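You operate a simulated robot arm through the tools that you are given. There is no shell and no other tool. Be economical: measure what you need, move in short steps, check, and stop when the job is done.

Carry out the task below with a simulated robot arm. There is one attempt and no reset: what you move stays moved.

Task
Sponge off the rack slime and the ledge grime with soap.
Fine: soap the orange sponge on the soap bar first and put it back on its spot. What is to be rubbed or washed off counts as gone when no trace of it is left.
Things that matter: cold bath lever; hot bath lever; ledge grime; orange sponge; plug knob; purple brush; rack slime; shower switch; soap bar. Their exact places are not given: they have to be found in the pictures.

Only the result counts: the job must be done as asked and must still hold three seconds after the hand-in. Knocking over, shifting, dropping, spilling or breaking anything else fails it.

Robot
A 6-joint arm with a two-finger parallel gripper on a trunk, on a base that drives. Base frame: it is fixed to the floor where the robot stands at the start and does not move with it; the origin is under the middle of the robot, x ahead of it, y to its left, z up. Readings come in m, rad, newtons and seconds.
With the tool pointing down near the work surface it reaches from about 0.2 to 0.84 m from the robot's upright axis, wherever it stands. Its first joint turns from -2.897 to 2.897 rad. Places, roughly: cold bath lever [0.9, 1.2, 0.8]; hot bath lever [1, 1.3, 0.7]; ledge grime [1.1, 1.2, 0.9]; plug knob [1.2, 1.4, 0.9]; rack slime [0.7, -0.1, 0.6]; shower switch [1, 1.1, 0.9]; soap bar [0.6, -0.3, 0.6]. Payload 3.91 kg.
The TCP is the grasp point between the finger pads, 0.03 m short of the fingertips. In the tool frame z runs along the fingers and y along their closing line. Largest opening 0.11 m; finger width 0.02, thickness 0.01; the body of the gripper, 0.048 by 0.112 m, starts 0.055 m behind the TCP.
Orientation is that of the tool frame in the base frame, as [roll, pitch, yaw] about the fixed x, y, z axes, in that order (R = Rz(yaw) Ry(pitch) Rx(roll)). With the fingers straight down and closing along the base's y, the tool's x points along the base's -x, its y along +y and its z along -z.

Tools
- The arm moves only by the tool move_arm. Its argument "series" is a list of rows, each a list of 7 numbers: the shift along the tool's x, y, z in cm, then the turn, a rotation vector about the tool's x, y, z in rad, then the finger opening in cm, from 0 to 11. In form: [[tx, ty, tz, ax, ay, az, gripper], ...]. A call has 1 to 8 rows; each row shifts and turns the commanded pose from where the row before left it, along the tool's axes as they then stand. Rows are played at 5 a second. More than 0.05 m and 0.15 rad between two rows, or a gripper value outside its range, and nothing of the call is played. A pose out of reach is approached as far as the arm can. The call stops where the force on the tool passes 90 N (or 10 N more than at its start, if that is more) or the arm is blocked; 0.2 s more then pass. Each finger travels about 0.108 m/s and halts on what it meets, pressing with about 37 N; the grip force reading is that of the motor and also rises with nothing between the fingers. The clock runs only during rows and for 0.2 s after the last one: add rows that do not move to give the fingers time. It gives the time, the measured TCP pose, the force on the tool (base axes), the opening and the grip force at its end, in the units of the frame above (readings bear some noise), with the torque about the TCP (base axes, N m) and any sound that the robot's microphone picked up, and new pictures: "pictures" is both (left out), scene, wrist or none.
- Cameras (640 x 400 px; columns grow to the right, rows downward): "scene" is now at [-0.1012, -0.0322, 1.3447]; the picture's right is [-0.40, -0.92, -0.00], its down [-0.68, 0.29, -0.68] and it looks along [0.62, -0.27, -0.74] (base axes); focal length 276 px, centre (320, 200). "wrist" rides on the gripper at [0.077, 0.007, -0.115] in the tool frame; the picture's right is [-0.09, 1.00, 0.00], its down [-0.80, -0.07, -0.59] and it looks along [-0.59, -0.05, 0.80] (tool axes); focal length 270 px, centre (320, 200).
- move_column(by): slides the trunk up (or, below 0, down) by that many m; the arm and the scene camera ride with it, the base frame stays. It gives what a move gives, with no picture.
- roll_base(legs): drives the robot by 1 to 6 legs, each [ahead, left, turn to the left] in m, m and rad, along the robot's own axes; the way and the turn of a leg run together, so that a leg with both is an arc; at most 1.5 m and 3.142 rad a leg. The arm and the cameras ride along, it lands a little off, and it stops where it bumps. It gives what a move gives, and a new picture of the scene camera.
- aim_head(pan, tilt): turns the head with the scene camera to pan (to the left, within 1.501 rad either way) and tilt (down, from -0.506 to 1.204), counted from straight ahead of the robot. It gives what a move gives, and a new picture of the scene camera.
- probe_pixels(camera, pixels): for up to 12 pixels [column, row] of the newest picture of that camera ("zoom" is the newest enlarged one), the place [x, y, z] in the base frame of the surface seen there, good to about 0.002 m. It takes no simulated time.
- enlarge(camera, box): a new picture of the part [left, top, right, bottom] of that camera's present view, enlarged. It takes no simulated time.
- close_job(): hands the job in; it is judged then, once.

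Work in short steps. Measure before you move; look again where a grasp or a placing could have gone wrong, and mend it. You have 80 turns and 260 pictures in all, those below and enlarged ones among them. Open the gripper and draw the arm clear of the work before you hand the job in, unless the task says otherwise; then end with one line.

The tools are called after "Call:" as a command line: name --pt "numbers of a row" for each row, then --argument value for the rest, lists and objects as JSON in quotes. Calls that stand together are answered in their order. move_arm: Moves the arm, as the interface text tells. Its arguments: {"type":"object","properties":{"series":{"type":"array","items":{"type":"array","items":{"type":"number"}}},"pictures":{"type":"string","enum":["both","scene","wrist","none"]}},"required":["series"]} The other tools are called the same way: move_column (by) slides the trunk up or down; roll_base (legs) drives the base; aim_head (pan, tilt) turns the head that bears the scene camera; probe_pixels (camera, pixels) gives the place of the surface under pixels of a picture; enlarge (camera, box) takes an enlarged picture of a part of a camera's view; close_job () hands the job in.

At the start:

```text
time: 0.0
tcp_pos: [0.3763, -0.2229, 0.8503]
orientation: [3.141, 0.003, 3.141]
ft_force: [0.2, 0.6, -1.0]
moment: [0.01, -0.02, 0.05]
opening: 0.1102
grip_force: 0.1
trunk travel left (down, up): [-0.3, 0.24]
robot x, y, heading: [-0.0013, 0.0027, -0.001]
head pan, tilt: [-0.408, 0.831]
```

scene: 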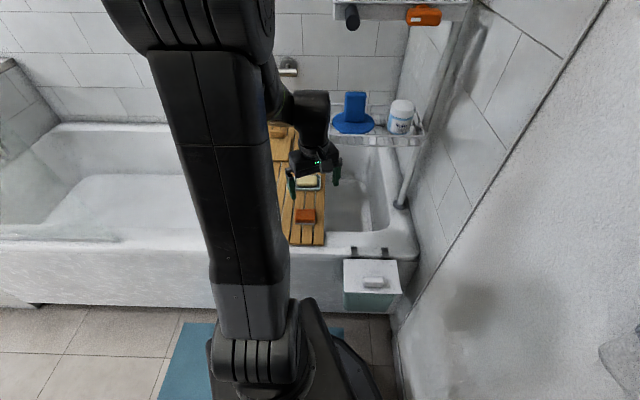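
wrist: 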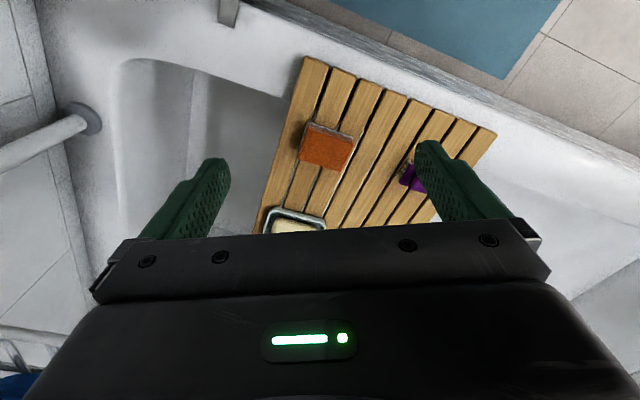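

The scene shows the rack with the orange sponge at about (305,215) and the soap at (308,182). I enlarge both views to find the slime and measure.

Call:
enlarge --camera "scene" --box '[240, 100, 440, 260]'

Call:
enlarge --camera "wrist" --box '[230, 40, 510, 240]'

Call:
probe_pixels --camera "wrist" --pixels '[[310, 124], [352, 134], [344, 168], [301, 160], [326, 146], [290, 228], [410, 178], [306, 60], [495, 133], [290, 150]]'

```text
2.50 times, centred on (340, 180) of scene
```

zoom: 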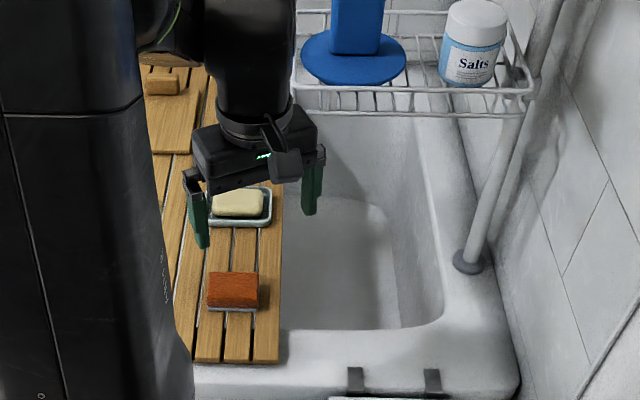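

```text
2.00 times, centred on (370, 140) of wrist
```

zoom: 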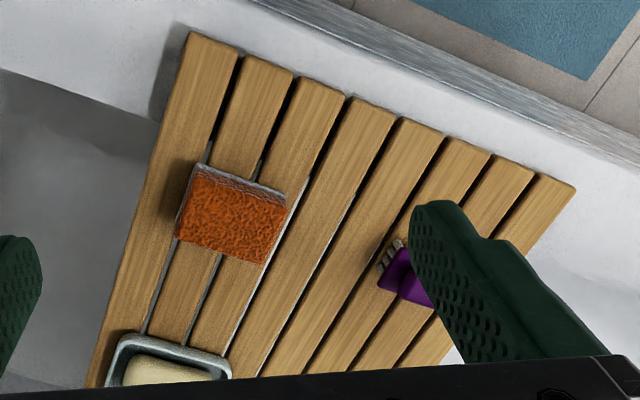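

```text
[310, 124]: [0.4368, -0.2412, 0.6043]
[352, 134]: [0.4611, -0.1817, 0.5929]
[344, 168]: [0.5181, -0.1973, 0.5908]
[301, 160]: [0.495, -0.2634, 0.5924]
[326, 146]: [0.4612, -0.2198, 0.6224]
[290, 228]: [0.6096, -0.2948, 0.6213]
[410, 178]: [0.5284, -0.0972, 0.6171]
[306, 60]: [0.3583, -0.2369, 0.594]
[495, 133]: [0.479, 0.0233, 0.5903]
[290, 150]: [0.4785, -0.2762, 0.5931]
```

The rack's far end is hidden. I move the gripper forward and left so the wrist camera looks over the rest of the rack.

Call:
move_arm --pt "-4 2 0 0 0 0 11" --pt "-4 2 0 0 0 0 11" --pt "-4 2 0 0 0 0 11" --pt "-4 2 0 0 0 0 11" --pt "-4 2 0 0 0 0 11"

```text
time: 1.2
tcp_pos: [0.5792, -0.1214, 0.8491]
orientation: [3.141, -0.001, 3.14]
ft_force: [-0.4, -0.6, 0.2]
moment: [0.03, 0.0, 0.01]
opening: 0.11
grip_force: 0.0
trunk travel left (down, up): [-0.3, 0.24]
robot x, y, heading: [0.0021, 0.0001, 0.004]
head pan, tilt: [-0.408, 0.831]
```

scene: 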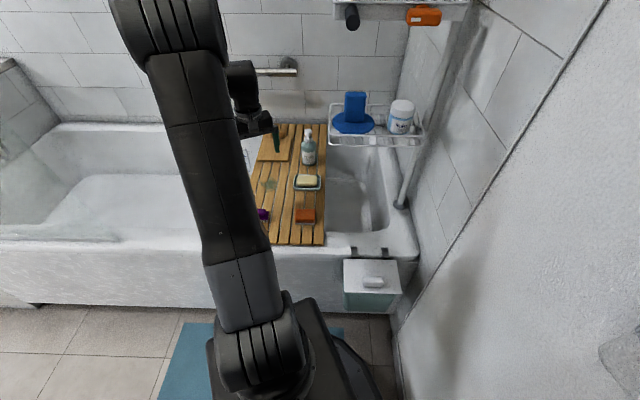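
wrist: 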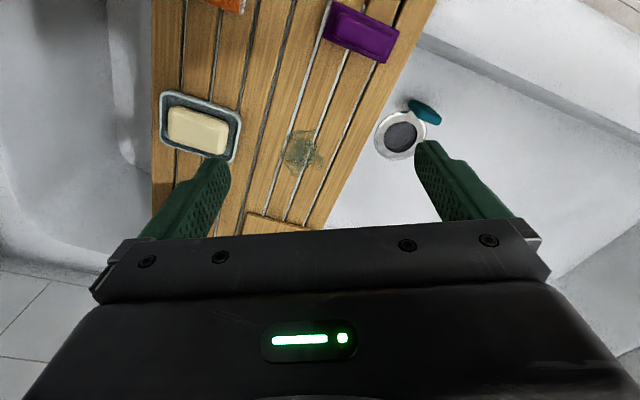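

The slime patch is at wrist (303,150). I enlarge and probe it along with soap, brush, bottle and sponge.

Call:
enlarge --camera "wrist" --box '[140, 0, 420, 240]'

Call:
probe_pixels --camera "wrist" --pixels '[[283, 152], [303, 128], [322, 155], [303, 172], [303, 150], [172, 112], [229, 118], [168, 138], [222, 150], [198, 128], [270, 215], [360, 34]]'

Call:
enlarge --camera "scene" --box '[240, 110, 360, 250]'

Call:
probe_pixels --camera "scene" --pixels '[[305, 213], [297, 210], [314, 210], [297, 219], [314, 219], [297, 222], [314, 222], [308, 158], [308, 132], [264, 213]]'

```text
1.67 times, centred on (280, 120) of wrist
```

zoom: 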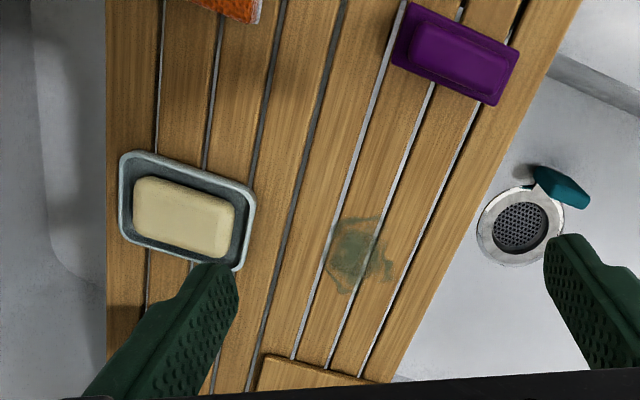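

```text
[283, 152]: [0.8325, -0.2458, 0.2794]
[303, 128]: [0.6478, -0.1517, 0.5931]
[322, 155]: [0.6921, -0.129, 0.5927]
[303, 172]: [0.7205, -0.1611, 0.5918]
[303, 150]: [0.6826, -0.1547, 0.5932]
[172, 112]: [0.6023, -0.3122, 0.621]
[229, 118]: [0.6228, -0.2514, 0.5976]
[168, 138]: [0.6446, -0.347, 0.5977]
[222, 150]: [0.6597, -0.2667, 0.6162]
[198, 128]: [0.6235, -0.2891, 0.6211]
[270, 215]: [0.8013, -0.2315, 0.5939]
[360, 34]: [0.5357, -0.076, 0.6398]
```

```text
2.86 times, centred on (300, 180) of scene
```

zoom: 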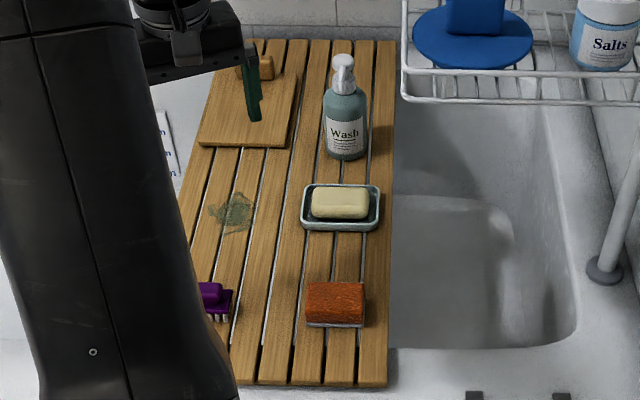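

```text
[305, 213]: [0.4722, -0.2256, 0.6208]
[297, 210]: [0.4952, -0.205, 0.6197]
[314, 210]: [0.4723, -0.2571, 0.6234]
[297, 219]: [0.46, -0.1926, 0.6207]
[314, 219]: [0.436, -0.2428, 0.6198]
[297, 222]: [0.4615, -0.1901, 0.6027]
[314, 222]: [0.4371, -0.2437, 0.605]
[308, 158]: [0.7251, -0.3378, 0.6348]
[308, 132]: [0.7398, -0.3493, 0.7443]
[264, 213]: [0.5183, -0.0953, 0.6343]
```

Sponge centre is about (0.466,-0.224), top z 0.621, turned about -0.4 rad. Before grasping, I look left toward the ledge.

Call:
aim_head --pan 0.8 --tilt 0.35

Call:
enlarge --camera "scene" --box '[220, 130, 420, 260]'

```text
time: 2.6
tcp_pos: [0.578, -0.1214, 0.8504]
orientation: [3.141, -0.002, 3.141]
ft_force: [-0.8, -0.5, 0.3]
moment: [-0.01, 0.0, -0.02]
opening: 0.1099
grip_force: 0.1
trunk travel left (down, up): [-0.3, 0.24]
robot x, y, heading: [-0.0011, -0.0014, 0.002]
head pan, tilt: [0.799, 0.351]
```

scene: 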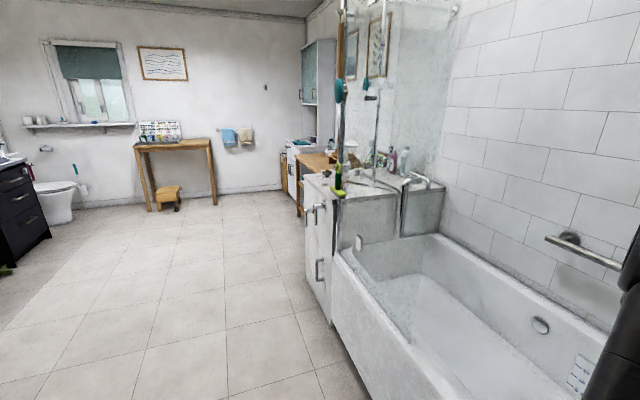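

```text
3.08 times, centred on (320, 195) of scene
```

zoom: 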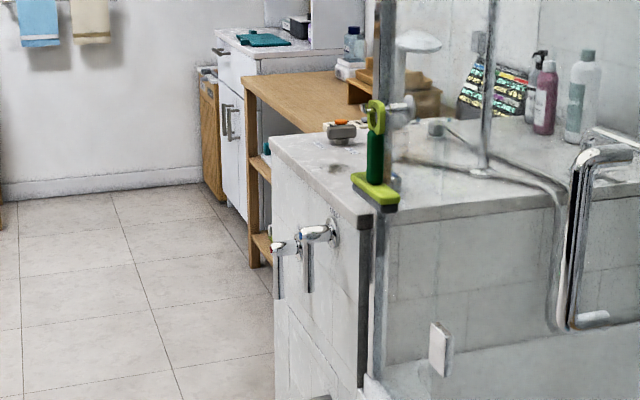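

The ledge at the head of the tub shows a dark spot at zoom (335,168). I probe it, the ledge edges and the objects around it.

Call:
probe_pixels --camera "zoom" --pixels '[[335, 168], [326, 165], [347, 170], [272, 140], [365, 212], [345, 130], [376, 190], [376, 120], [310, 232], [283, 247], [440, 128], [450, 195]]'

Call:
enlarge --camera "scene" --box '[295, 150, 375, 220]'

```text
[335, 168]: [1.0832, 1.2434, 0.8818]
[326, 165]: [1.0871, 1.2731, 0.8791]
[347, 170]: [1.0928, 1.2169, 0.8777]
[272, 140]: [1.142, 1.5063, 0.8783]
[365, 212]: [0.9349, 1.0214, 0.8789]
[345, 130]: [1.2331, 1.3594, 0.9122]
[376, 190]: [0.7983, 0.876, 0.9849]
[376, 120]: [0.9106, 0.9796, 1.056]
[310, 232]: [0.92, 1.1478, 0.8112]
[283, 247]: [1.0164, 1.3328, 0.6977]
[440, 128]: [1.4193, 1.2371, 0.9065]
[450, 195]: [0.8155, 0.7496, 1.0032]
```

```text
5.71 times, centred on (335, 185) of scene
```

zoom: 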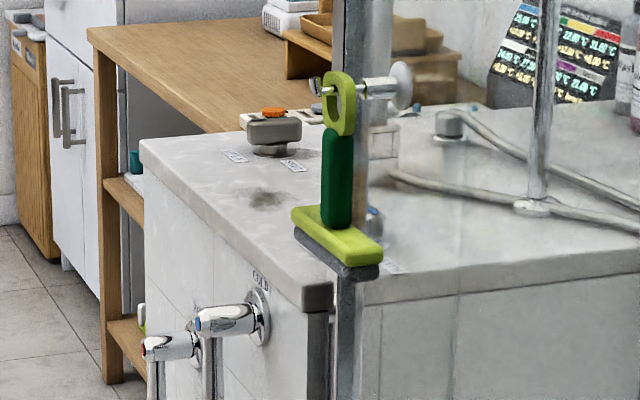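

The grime is at about (1.085,1.243,0.879), reachable from the room side. Now I move over the sponge, turning the tool 0.4 rad to line up with it.

Call:
move_arm --pt "3.7 -3.4 0 0 0 0 11" --pt "3.7 -3.4 0 0 0 0 11" --pt "3.8 -3.5 0 0 0 0 11" --pt "0 0 4 0 0 0.14 11" --pt "0 0 4 0 0 0.14 11" --pt "0 0 4 0 0 0.13 11" --pt "0 0 0 0 0 0 11"

Call:
aim_head --pan -0.408 --tilt 0.9

```text
refused: row 1 steps farther than a row can; nothing moved
```

```text
time: 4.0
tcp_pos: [0.5783, -0.1224, 0.8504]
orientation: [3.141, -0.002, -3.14]
ft_force: [0.0, -0.3, 0.0]
moment: [0.02, 0.03, -0.02]
opening: 0.1101
grip_force: 0.1
trunk travel left (down, up): [-0.3, 0.24]
robot x, y, heading: [-0.0006, 0.0002, -0.003]
head pan, tilt: [-0.408, 0.901]
```

scene: 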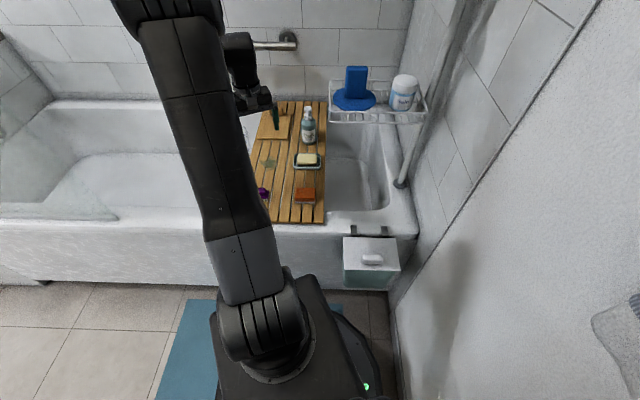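

The step was just over 5 cm, so I split it finer.

Call:
move_arm --pt "2.8 -2.6 0 0 0 0 11" --pt "2.8 -2.6 0 0 0 0 11" --pt "2.8 -2.6 0 0 0 0 11" --pt "2.8 -2.5 0 0 0 0 11" --pt "0 0 4 0 0 0.14 11" --pt "0 0 4 0 0 0.14 11" --pt "0 0 4 0 0 0.13 11" --pt "0 0 0 0 0 0 11"

```text
time: 5.8
tcp_pos: [0.4677, -0.2256, 0.7274]
orientation: [-3.141, -0.001, 2.73]
ft_force: [-0.6, -0.4, -0.3]
moment: [-0.02, 0.04, -0.02]
opening: 0.11
grip_force: 0.1
trunk travel left (down, up): [-0.3, 0.24]
robot x, y, heading: [0.0023, -0.0028, 0.0]
head pan, tilt: [-0.408, 0.901]
```

scene: 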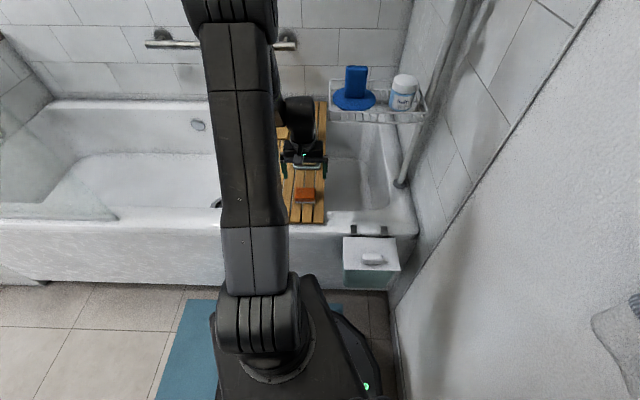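
wrist: 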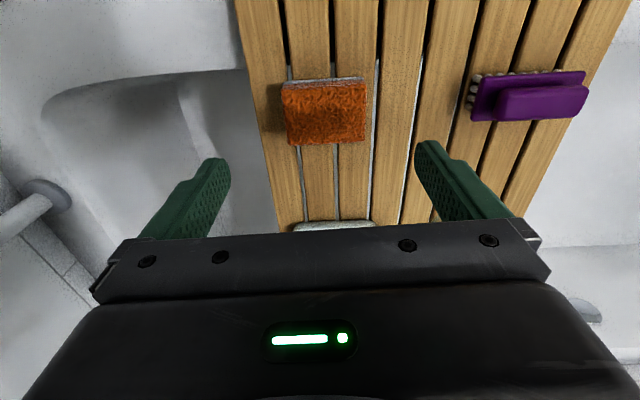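

Sponge top corners are around (283,85),(366,82),(366,138),(289,144). Probe them and the brush's near edge.

Call:
probe_pixels --camera "wrist" --pixels '[[284, 89], [364, 85], [363, 136], [291, 142], [325, 112], [473, 90], [480, 120]]'

Call:
enlarge --camera "wrist" --box '[240, 60, 400, 160]'

```text
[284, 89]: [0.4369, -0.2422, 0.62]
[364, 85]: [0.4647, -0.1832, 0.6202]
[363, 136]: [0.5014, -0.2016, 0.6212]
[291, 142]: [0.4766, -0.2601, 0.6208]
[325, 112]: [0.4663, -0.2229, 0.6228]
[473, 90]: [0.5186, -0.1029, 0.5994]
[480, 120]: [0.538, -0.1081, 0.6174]
```

```text
4.00 times, centred on (320, 110) of wrist
```

zoom: 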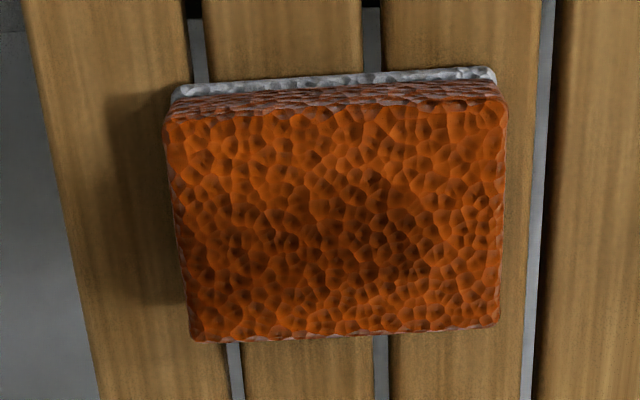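

Centre is (0.470,-0.222), size about 6.5 x 4.2 cm. I shift 0.4 cm along tool y, descend to TCP z≈0.634 and close on the long ends.

Call:
move_arm --pt "0 0.4 3 0 0 0.02 11" --pt "0 0 3 0 0 0 11" --pt "0 0 2 0 0 0 11" --pt "0 0 1.3 0 0 0 11" --pt "0 0 0 0 0 0 11" --pictures "wrist"

Call:
move_arm --pt "0 0 0 0 0 0 8" --pt "0 0 0 0 0 0 6" --pt "0 0 0 0 0 0 4" --pt "0 0 0 0 0 0 4" --pictures "wrist"

```text
time: 7.0
tcp_pos: [0.4695, -0.2217, 0.6343]
orientation: [3.141, -0.001, 2.712]
ft_force: [0.3, 0.4, 0.2]
moment: [0.01, 0.01, -0.02]
opening: 0.11
grip_force: 0.1
trunk travel left (down, up): [-0.3, 0.24]
robot x, y, heading: [0.0026, -0.0024, 0.003]
head pan, tilt: [-0.408, 0.901]
```

wrist: 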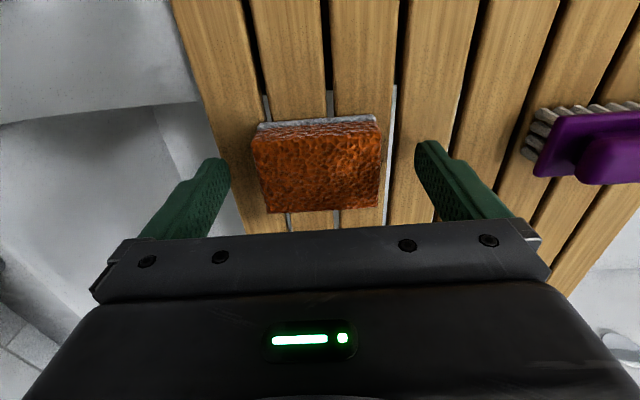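

```text
time: 8.0
tcp_pos: [0.4681, -0.2211, 0.6359]
orientation: [3.141, -0.002, 2.713]
ft_force: [0.6, -0.1, -0.6]
moment: [-0.01, -0.01, -0.01]
opening: 0.0683
grip_force: 37.2
trunk travel left (down, up): [-0.3, 0.24]
robot x, y, heading: [-0.0014, -0.0015, 0.005]
head pan, tilt: [-0.408, 0.901]
```

wrist: 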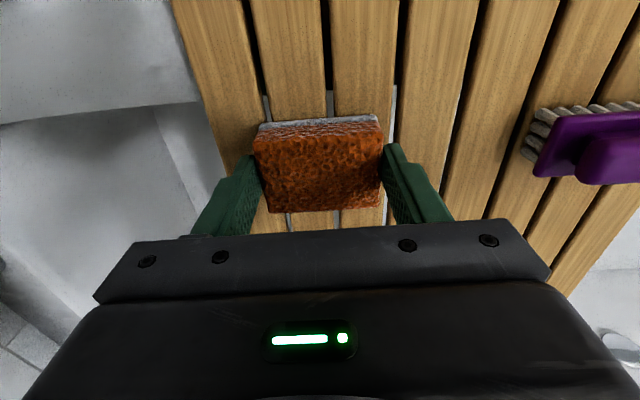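

Sponge gripped at opening 6.8 cm. Lift 8 cm and move 16.9 cm along the rack to above the soap.

Call:
move_arm --pt "0 0 -4 0 0 0 4" --pt "0 0 -4 0 0 0 4" --pt "-4.2 0.1 0 0 0 0 4" --pt "-4.2 0.1 0 0 0 0 4" --pt "-4.2 0.1 0 0 0 0 4" --pt "-4.2 0 0 0 0 0 4" --pt "0 0 0 0 0 0 4"

```text
time: 9.6
tcp_pos: [0.6228, -0.2891, 0.7129]
orientation: [-3.141, -0.002, 2.712]
ft_force: [0.2, 0.2, 0.7]
moment: [-0.01, 0.0, 0.0]
opening: 0.0684
grip_force: 36.8
trunk travel left (down, up): [-0.3, 0.24]
robot x, y, heading: [-0.0044, -0.0008, 0.003]
head pan, tilt: [-0.408, 0.901]
```

scene: 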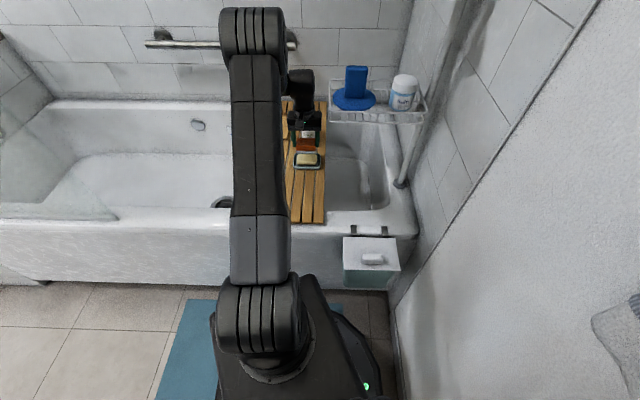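
wrist: 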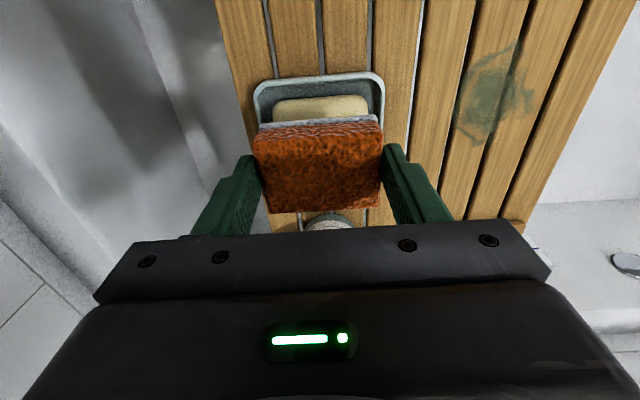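

Sponge is over the soap. Probe soap/dish rim and the slime outline.

Call:
probe_pixels --camera "wrist" --pixels '[[276, 103], [364, 100], [320, 110], [265, 85], [375, 78], [466, 110], [488, 95], [515, 75], [525, 100], [490, 140], [495, 60], [322, 218]]'

Call:
enlarge --camera "wrist" --box '[420, 20, 580, 160]'

```text
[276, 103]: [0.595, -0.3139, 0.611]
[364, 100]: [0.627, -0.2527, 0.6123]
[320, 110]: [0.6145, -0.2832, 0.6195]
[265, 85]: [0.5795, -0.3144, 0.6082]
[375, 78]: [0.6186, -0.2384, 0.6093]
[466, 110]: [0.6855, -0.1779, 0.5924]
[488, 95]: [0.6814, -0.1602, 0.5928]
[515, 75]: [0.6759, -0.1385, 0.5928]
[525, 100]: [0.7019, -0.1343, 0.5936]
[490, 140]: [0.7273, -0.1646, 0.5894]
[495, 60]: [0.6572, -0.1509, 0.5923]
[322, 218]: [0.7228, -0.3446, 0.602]
```

```text
2.86 times, centred on (500, 90) of wrist
```

zoom: 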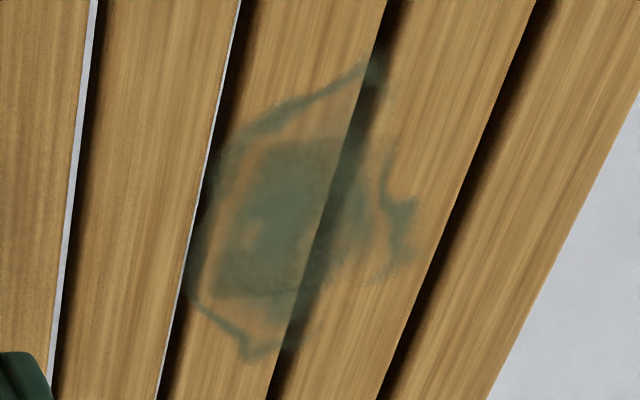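

Soap centre ≈ (0.627,-0.290). Descend until just about touching.

Call:
move_arm --pt "-0.4 0 2.5 0 0 0 4" --pt "0 0 1.5 0 0 0 4" --pt "0 0 0.7 0 0 0 4" --pt "0 0 0.3 0 0 0 4" --pt "0 0 0 0 0 0 4" --pictures "wrist"

```text
time: 10.8
tcp_pos: [0.6252, -0.2906, 0.6645]
orientation: [3.141, -0.001, 2.713]
ft_force: [0.4, 0.1, -0.8]
moment: [-0.01, 0.02, 0.01]
opening: 0.0683
grip_force: 37.2
trunk travel left (down, up): [-0.3, 0.24]
robot x, y, heading: [0.0003, -0.0006, -0.003]
head pan, tilt: [-0.408, 0.901]
```

wrist: 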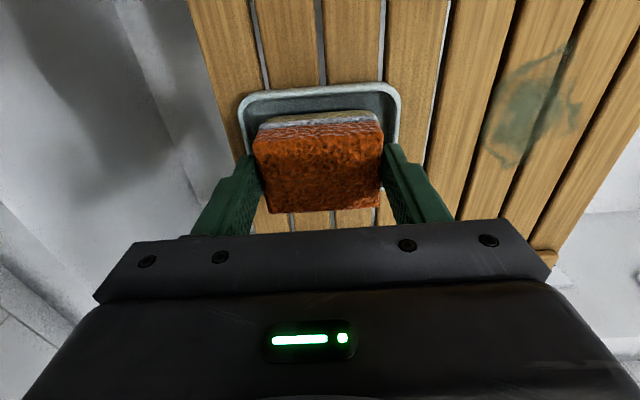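

No contact yet (force ~0). Go down a few mm more in tiny steps.

Call:
move_arm --pt "0 0 0.15 0 0 0 4" --pt "0 0 0.15 0 0 0 4" --pt "0 0 0 0 0 0 4" --pictures "wrist"

```text
time: 11.6
tcp_pos: [0.6259, -0.2901, 0.6649]
orientation: [3.141, 0.003, 2.712]
ft_force: [0.0, -1.5, 16.6]
moment: [-0.14, 0.13, 0.0]
opening: 0.0685
grip_force: 36.6
trunk travel left (down, up): [-0.3, 0.24]
robot x, y, heading: [0.0048, 0.0009, -0.004]
head pan, tilt: [-0.408, 0.901]
```

wrist: 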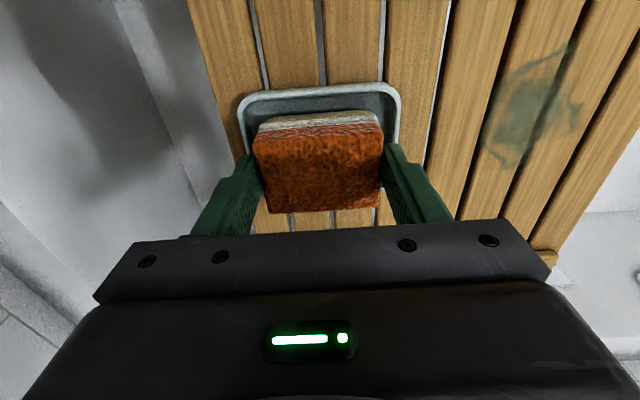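

Contact at about 17 N. I ease off 1 mm and rub with short strokes.

Call:
move_arm --pt "0 0 -0.1 0 0 0 4" --pt "0.6 0 0 0 0 0 4" --pt "-0.6 0 0 0 0 0 4" --pt "-0.6 0 0 0 0 0 4" --pt "0.6 0 0 0 0 0 4" --pt "0.6 0 0 0 0 0 4" --pt "-0.6 0 0 0 0 0 4" --pictures "wrist"

Call:
move_arm --pt "0 0 -2 0 0 0 4" --pt "0 0 -3 0 0 0 4" --pt "0 0 0 0 0 0 4"

Call:
enlarge --camera "wrist" --box '[220, 50, 420, 230]'

Call:
enlarge --camera "scene" --box '[260, 100, 360, 180]'

```text
time: 13.2
tcp_pos: [0.6248, -0.2909, 0.6634]
orientation: [-3.141, -0.001, 2.712]
ft_force: [-7.2, 4.6, 12.0]
moment: [0.12, 0.32, -0.01]
opening: 0.0682
grip_force: 37.4
trunk travel left (down, up): [-0.3, 0.24]
robot x, y, heading: [0.0012, 0.001, 0.001]
head pan, tilt: [-0.408, 0.901]
```

wrist: 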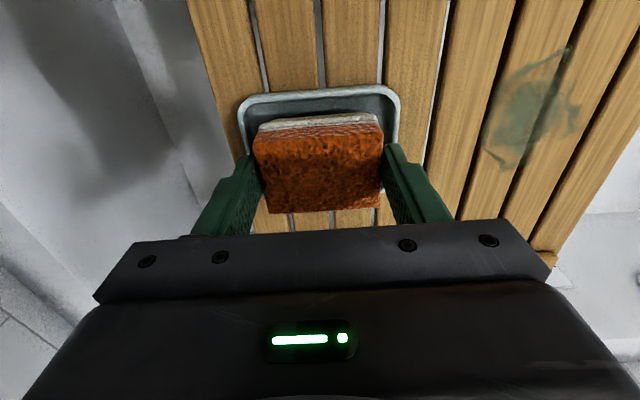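

```text
time: 14.0
tcp_pos: [0.6279, -0.2907, 0.7155]
orientation: [-3.141, -0.003, 2.712]
ft_force: [-0.7, -0.1, 0.5]
moment: [0.02, 0.0, -0.01]
opening: 0.0684
grip_force: 36.7
trunk travel left (down, up): [-0.3, 0.24]
robot x, y, heading: [0.0024, 0.0015, 0.003]
head pan, tilt: [-0.408, 0.901]
```

scene: 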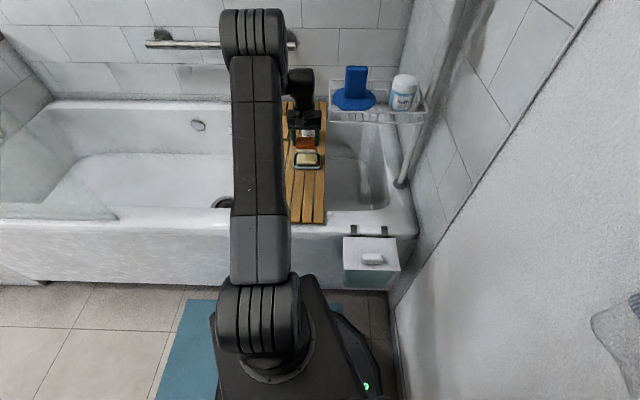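
wrist: 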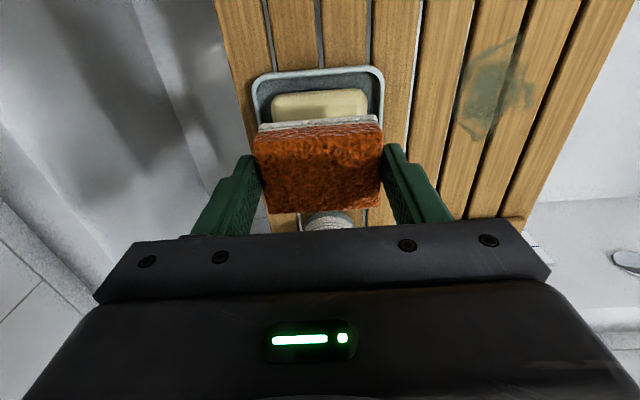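

```text
2.22 times, centred on (320, 140) of wrist
```

zoom: 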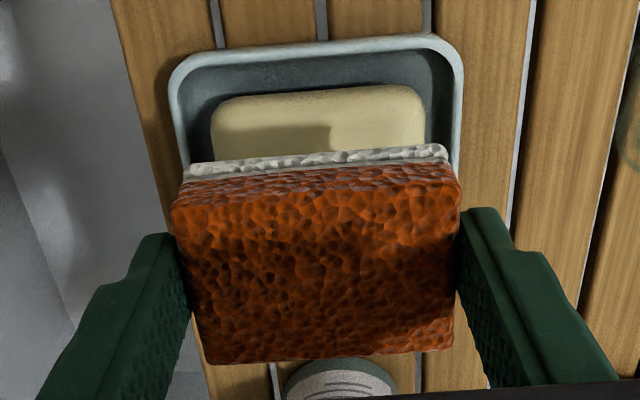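

```text
5.00 times, centred on (310, 140) of scene
```

zoom: 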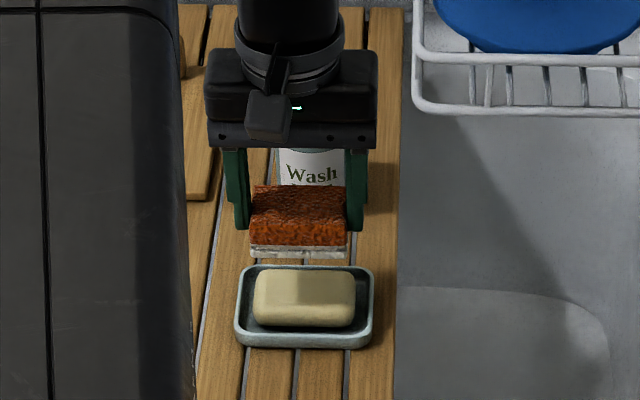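

The scrub layer turned soapy-cream and soap/dish stayed put. Now probe slime extremes in the current wrist view.

Call:
probe_pixels --camera "wrist" --pixels '[[456, 120], [524, 34], [535, 95], [474, 142], [485, 95], [490, 215], [520, 222], [505, 120]]'

Call:
enlarge --camera "wrist" --box '[420, 20, 580, 160]'

```text
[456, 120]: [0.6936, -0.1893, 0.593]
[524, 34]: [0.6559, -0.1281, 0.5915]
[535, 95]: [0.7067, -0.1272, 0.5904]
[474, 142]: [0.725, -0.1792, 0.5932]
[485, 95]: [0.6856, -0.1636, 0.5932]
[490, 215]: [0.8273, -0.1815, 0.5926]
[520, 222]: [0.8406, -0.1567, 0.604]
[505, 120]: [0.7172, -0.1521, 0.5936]
```

```text
2.86 times, centred on (500, 90) of wrist
```

zoom: 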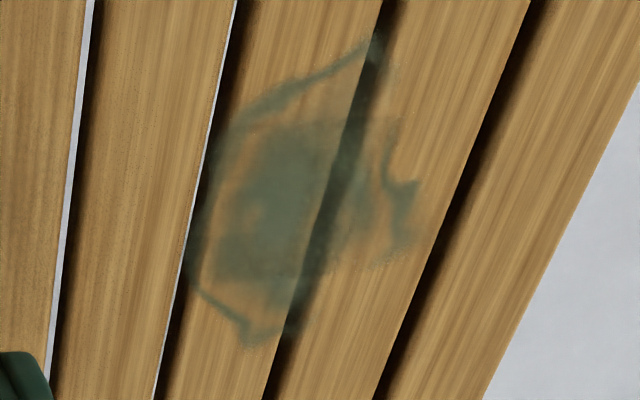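

Slime spans 8.4 cm along tool x and 6.2 cm along tool y, centred 15 cm to tool +y. I move over it and lower to just above contact.

Call:
move_arm --pt "0 3.8 0 0 0 0 4" --pt "0 3.8 0 0 0 0 4" --pt "0 3.8 0 0 0 0 4" --pt "0 3.7 0 0 0 0 4" --pt "0 0 3 0 0 0 4" --pt "0 0 3 0 0 0 4" --pt "0 0 1.8 0 0 0 4" --pt "0 0 0 0 0 0 4"

```text
time: 15.8
tcp_pos: [0.689, -0.1529, 0.6359]
orientation: [-3.141, -0.002, 2.712]
ft_force: [0.4, -0.3, 0.3]
moment: [0.01, 0.02, 0.03]
opening: 0.0687
grip_force: 36.8
trunk travel left (down, up): [-0.3, 0.24]
robot x, y, heading: [0.0008, -0.0032, 0.003]
head pan, tilt: [-0.408, 0.901]
```

scene: 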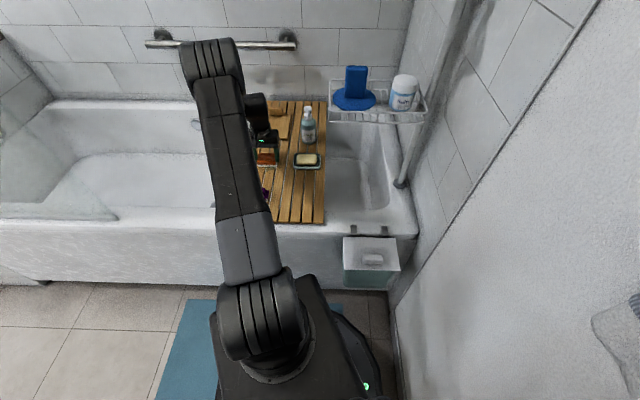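
wrist: 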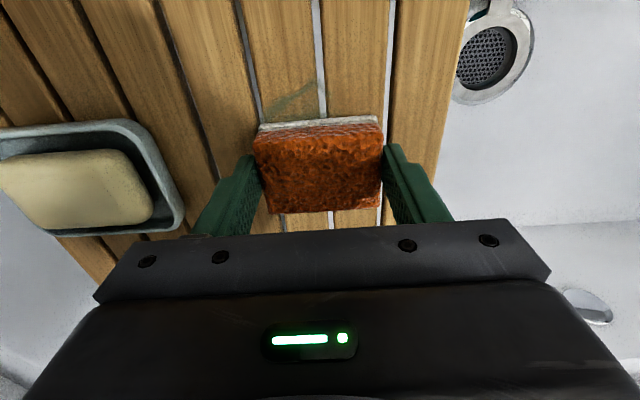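

Aligned with the slime. I press lightly (2.5 mm) and check force.

Call:
move_arm --pt "0 0 0.15 0 0 0 4" --pt "0 0 0.12 0 0 0 4" --pt "0 0 0 0 0 0 4" --pictures "none"

```text
time: 16.6
tcp_pos: [0.69, -0.1519, 0.635]
orientation: [3.141, 0.002, 2.711]
ft_force: [-1.1, 2.8, 15.1]
moment: [0.11, 0.12, -0.03]
opening: 0.0682
grip_force: 36.8
trunk travel left (down, up): [-0.3, 0.24]
robot x, y, heading: [-0.0006, 0.0002, -0.004]
head pan, tilt: [-0.408, 0.901]
```

Contact at 15 N. Rub along tool x over the whole patch.

Call:
move_arm --pt "2 0 0 0 0 0 4" --pt "2.2 0 0 0 0 0 4" --pt "-2 0 0 0 0 0 4" --pt "-2.2 0 0 0 0 0 4" --pt "-2 0 0 0 0 0 4" --pt "-2.2 0 0 0 0 0 4" --pt "2 0 0 0 0 0 4" --pt "2.2 0 0 0 0 0 4" --pictures "wrist"

Call:
move_arm --pt "2 0.8 0 0 0 0 4" --pt "2.2 0 0 0 0 0 4" --pt "-2 0 0 0 0 0 4" --pt "-2.2 0 0 0 0 0 4" --pt "-2 0 0 0 0 0 4" --pt "-2.2 0 0 0 0 0 4" --pt "2 -1.6 0 0 0 0 4" --pt "2.2 0 0 0 0 0 4" --pictures "wrist"

Call:
move_arm --pt "2 0 0 0 0 0 4" --pt "2.2 0 0 0 0 0 4" --pt "-2 0 0 0 0 0 4" --pt "-2.2 0 0 0 0 0 4" --pt "-2 0 0 0 0 0 4" --pt "-2.2 0 0 0 0 0 4" --pt "2 0.8 0 0 0 0 4" --pt "2.2 0 0 0 0 0 4" --pictures "wrist"

```text
time: 18.4
tcp_pos: [0.6878, -0.1539, 0.6351]
orientation: [3.14, 0.006, 2.71]
ft_force: [12.4, -6.9, 20.7]
moment: [-0.23, -0.39, -0.01]
opening: 0.0682
grip_force: 37.2
trunk travel left (down, up): [-0.3, 0.24]
robot x, y, heading: [0.0013, 0.0002, -0.001]
head pan, tilt: [-0.408, 0.901]
```

wrist: 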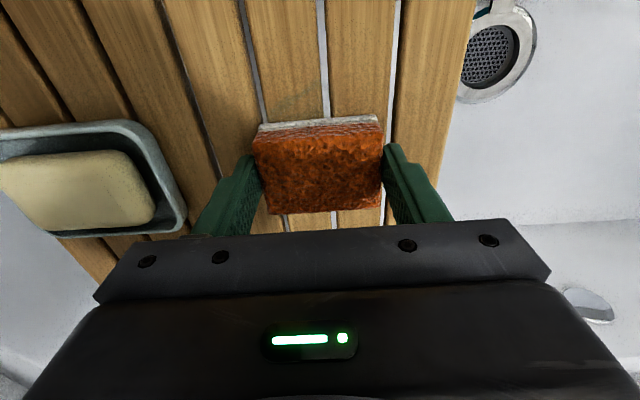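

```text
time: 20.2
tcp_pos: [0.6835, -0.1623, 0.633]
orientation: [-3.141, 0.002, 2.709]
ft_force: [6.4, -3.7, 13.6]
moment: [-0.15, -0.33, 0.01]
opening: 0.0685
grip_force: 36.3
trunk travel left (down, up): [-0.3, 0.24]
robot x, y, heading: [0.0018, -0.0024, -0.001]
head pan, tilt: [-0.408, 0.901]
```

wrist: 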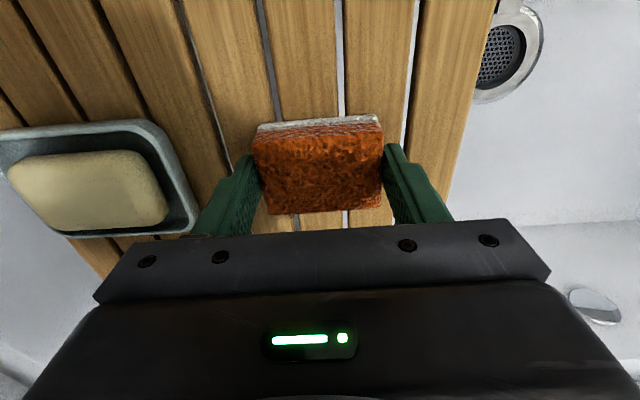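

```text
time: 22.0
tcp_pos: [0.6886, -0.1528, 0.6328]
orientation: [3.141, 0.001, 2.71]
ft_force: [3.2, -1.5, 8.1]
moment: [-0.09, -0.19, 0.02]
opening: 0.0685
grip_force: 36.8
trunk travel left (down, up): [-0.3, 0.24]
robot x, y, heading: [0.0052, 0.001, -0.001]
head pan, tilt: [-0.408, 0.901]
```

wrist: 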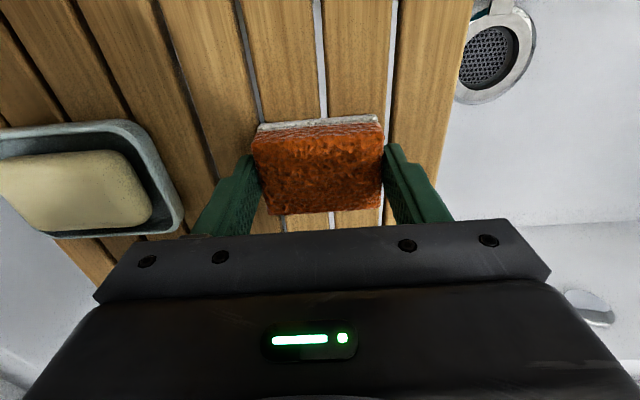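

The visible part is clean. I lift and draw back to see the whole patch.

Call:
move_arm --pt "0 0 -4 0 0 0 4" --pt "0 0 -4 0 0 0 4" --pt "4 0 -2 0 0 0 4" --pt "4 0 -2 0 0 0 4" --pt "4 0 0 0 0 0 4" --pt "0 0 0 0 0 0 4"

Call:
enlarge --camera "wrist" --box '[210, 40, 450, 230]'

Call:
enlarge --camera "scene" --box '[240, 90, 340, 230]'

```text
time: 23.4
tcp_pos: [0.5777, -0.1058, 0.7528]
orientation: [3.14, -0.001, 2.711]
ft_force: [-0.2, 0.8, 0.2]
moment: [-0.02, -0.01, -0.01]
opening: 0.0683
grip_force: 37.0
trunk travel left (down, up): [-0.3, 0.24]
robot x, y, heading: [0.0027, 0.0014, -0.002]
head pan, tilt: [-0.408, 0.901]
```

scene: 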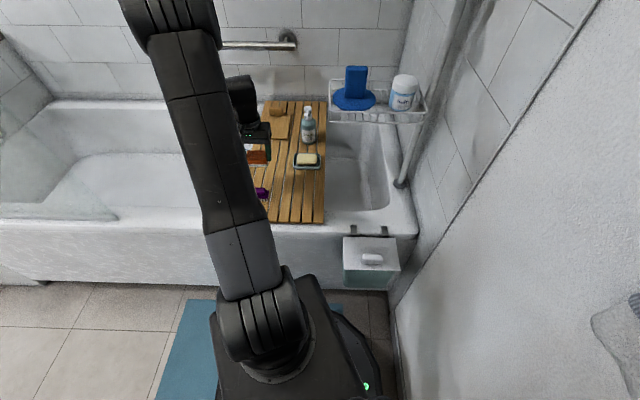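
wrist: 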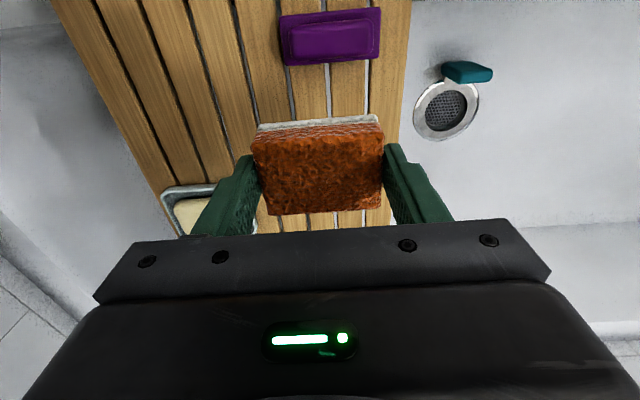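

```text
2.11 times, centred on (330, 135) of wrist
```

zoom: 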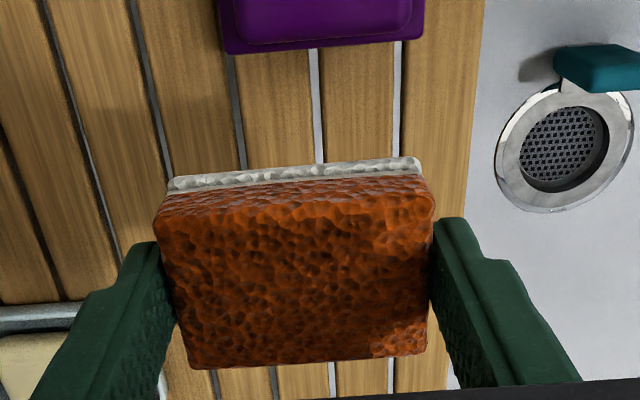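

```text
2.86 times, centred on (290, 160) of scene
```

zoom: 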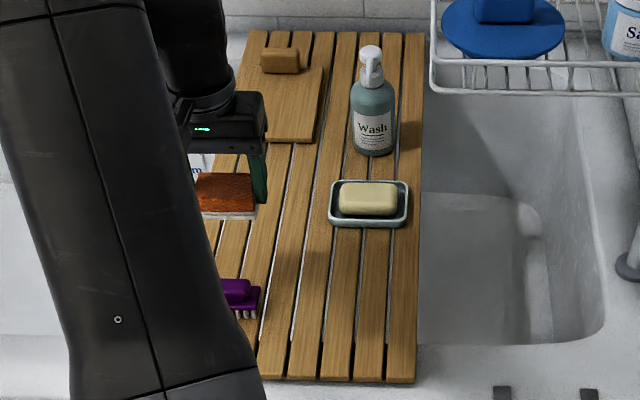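

The sponge hides the patch; I shift 14 cm to tool -y to view it beside the gripper.

Call:
move_arm --pt "0 -4 -1 0 0 0 4" --pt "-2 -4 -1 0 0 0 4" --pt "-2 -4 -1 0 0 0 4" --pt "-3 -2 0 0 0 0 4" --pt "0 0 0 0 0 0 4"

Call:
enlarge --camera "wrist" --box '[380, 60, 580, 230]'

Call:
enlarge --camera "scene" --box '[240, 90, 340, 230]'

```text
time: 24.6
tcp_pos: [0.5849, -0.2605, 0.7838]
orientation: [3.141, -0.002, 2.712]
ft_force: [0.4, 0.3, 0.0]
moment: [-0.02, 0.02, 0.02]
opening: 0.0684
grip_force: 36.7
trunk travel left (down, up): [-0.3, 0.24]
robot x, y, heading: [-0.0023, 0.0001, 0.001]
head pan, tilt: [-0.408, 0.901]
```

scene: 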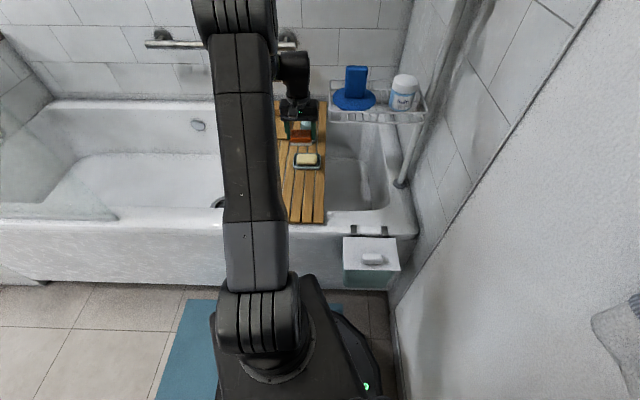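
wrist: 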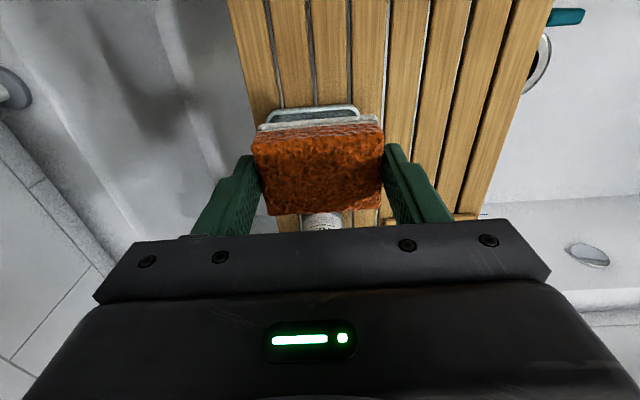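

```text
2.35 times, centred on (480, 145) of wrist
```

zoom: 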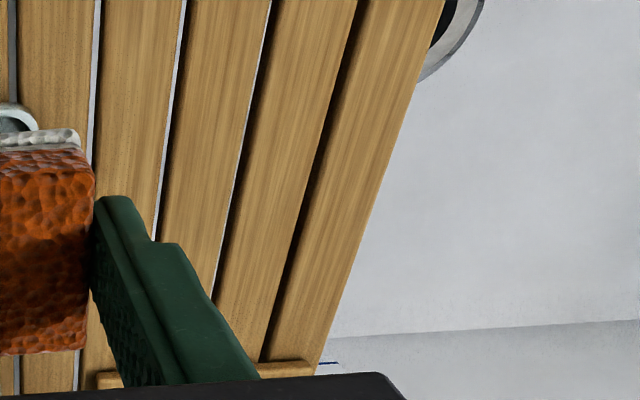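

```text
2.86 times, centred on (290, 160) of scene
```

zoom: 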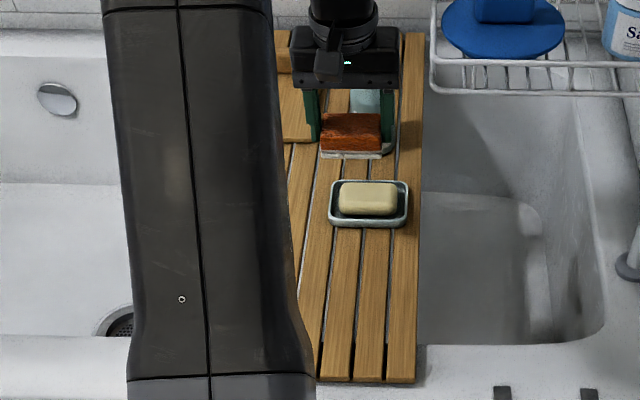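

The patch area looks clean; I verify that the former slime points project into the visible clean area.

Call:
probe_pixels --camera "wrist" --pixels '[[440, 165], [460, 140], [480, 130], [490, 110], [460, 190], [480, 180]]'

```text
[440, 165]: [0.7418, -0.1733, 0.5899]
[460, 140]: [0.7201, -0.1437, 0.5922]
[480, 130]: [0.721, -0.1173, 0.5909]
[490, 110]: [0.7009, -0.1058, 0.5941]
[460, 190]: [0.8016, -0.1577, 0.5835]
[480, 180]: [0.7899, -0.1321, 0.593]
```

Rack slime is gone. I raise the arm and draw it back close to the robot before driving.

Call:
move_arm --pt "0 0 -4.9 0 0 0 4" --pt "0 0 -4.9 0 0 0 4" --pt "0 0 -4.9 0 0 0 4" --pt "0 0 -4.9 0 0 0 4" --pt "4.8 0 0 0 0 0 4" --pt "4.8 0 0 0 0 0 4" --pt "4.8 0 0 0 0 0 4" --pt "4.8 0 0 0 0 0 4" --pictures "none"

Call:
move_arm --pt "4 1 0 0 0 0 4" --pt "4 1 0 0 0 0 4" --pt "0 3 0 0 0 0 4" --pt "0 3 0 0 0 0 4" --pt "0 0 0 0 0 0 4" --pictures "none"

Call:
aim_head --pan 1.2 --tilt 0.6

```text
time: 26.4
tcp_pos: [0.4082, -0.1798, 0.9792]
orientation: [3.141, -0.001, 2.713]
ft_force: [-0.1, -0.9, 0.1]
moment: [0.02, 0.0, 0.03]
opening: 0.0684
grip_force: 37.2
trunk travel left (down, up): [-0.3, 0.24]
robot x, y, heading: [-0.0008, -0.0006, 0.003]
head pan, tilt: [-0.408, 0.901]
```

```text
time: 27.6
tcp_pos: [0.3713, -0.0737, 0.9791]
orientation: [3.141, -0.001, 2.712]
ft_force: [-0.2, -0.3, -0.1]
moment: [0.01, 0.01, 0.01]
opening: 0.0687
grip_force: 37.1
trunk travel left (down, up): [-0.3, 0.24]
robot x, y, heading: [0.004, -0.0018, -0.001]
head pan, tilt: [-0.408, 0.901]
```

```text
time: 29.3
tcp_pos: [0.3708, -0.0738, 0.9789]
orientation: [-3.14, -0.001, 2.714]
ft_force: [0.4, 1.0, -0.2]
moment: [0.0, -0.01, 0.0]
opening: 0.0684
grip_force: 36.8
trunk travel left (down, up): [-0.3, 0.24]
robot x, y, heading: [0.0001, -0.0006, 0.002]
head pan, tilt: [1.201, 0.6]
```

scene: 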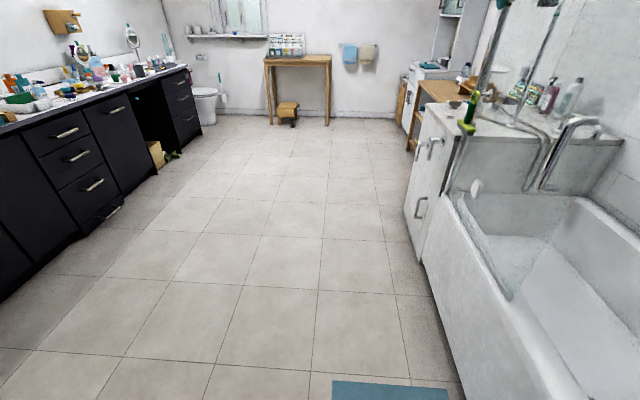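

The floor lane is clear. I drive away from the tub a bit, then along it toward the ledge.

Call:
roll_base --legs '[[-0.035, 0.56, 0], [0.39, 0.92, 0]]'

Call:
aim_head --pan -0.35 --tilt 0.6

```text
time: 37.3
tcp_pos: [0.7327, 1.4082, 0.9769]
orientation: [-3.14, -0.001, 2.71]
ft_force: [0.8, -0.5, 0.0]
moment: [0.01, 0.02, 0.02]
opening: 0.068
grip_force: 36.7
trunk travel left (down, up): [-0.3, 0.24]
robot x, y, heading: [0.3596, 1.4852, -0.004]
head pan, tilt: [1.201, 0.6]
```

scene: 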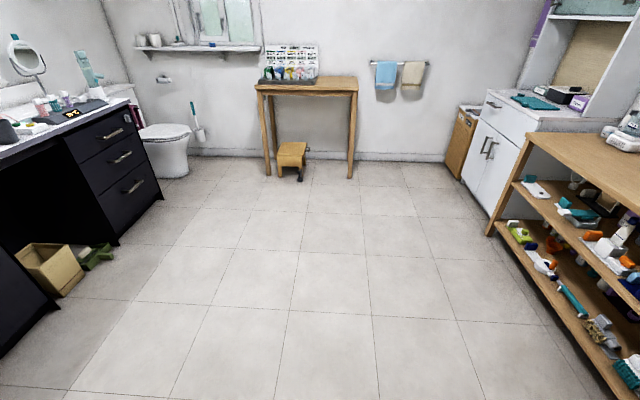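

```text
time: 38.9
tcp_pos: [0.732, 1.4082, 0.979]
orientation: [-3.139, -0.002, 2.709]
ft_force: [-0.3, -0.3, -0.3]
moment: [0.0, 0.0, 0.0]
opening: 0.0687
grip_force: 36.7
trunk travel left (down, up): [-0.3, 0.24]
robot x, y, heading: [0.3575, 1.4827, -0.007]
head pan, tilt: [-0.351, 0.6]
```

scene: 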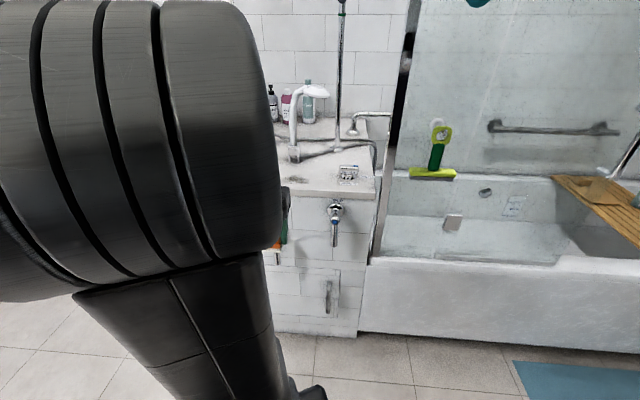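

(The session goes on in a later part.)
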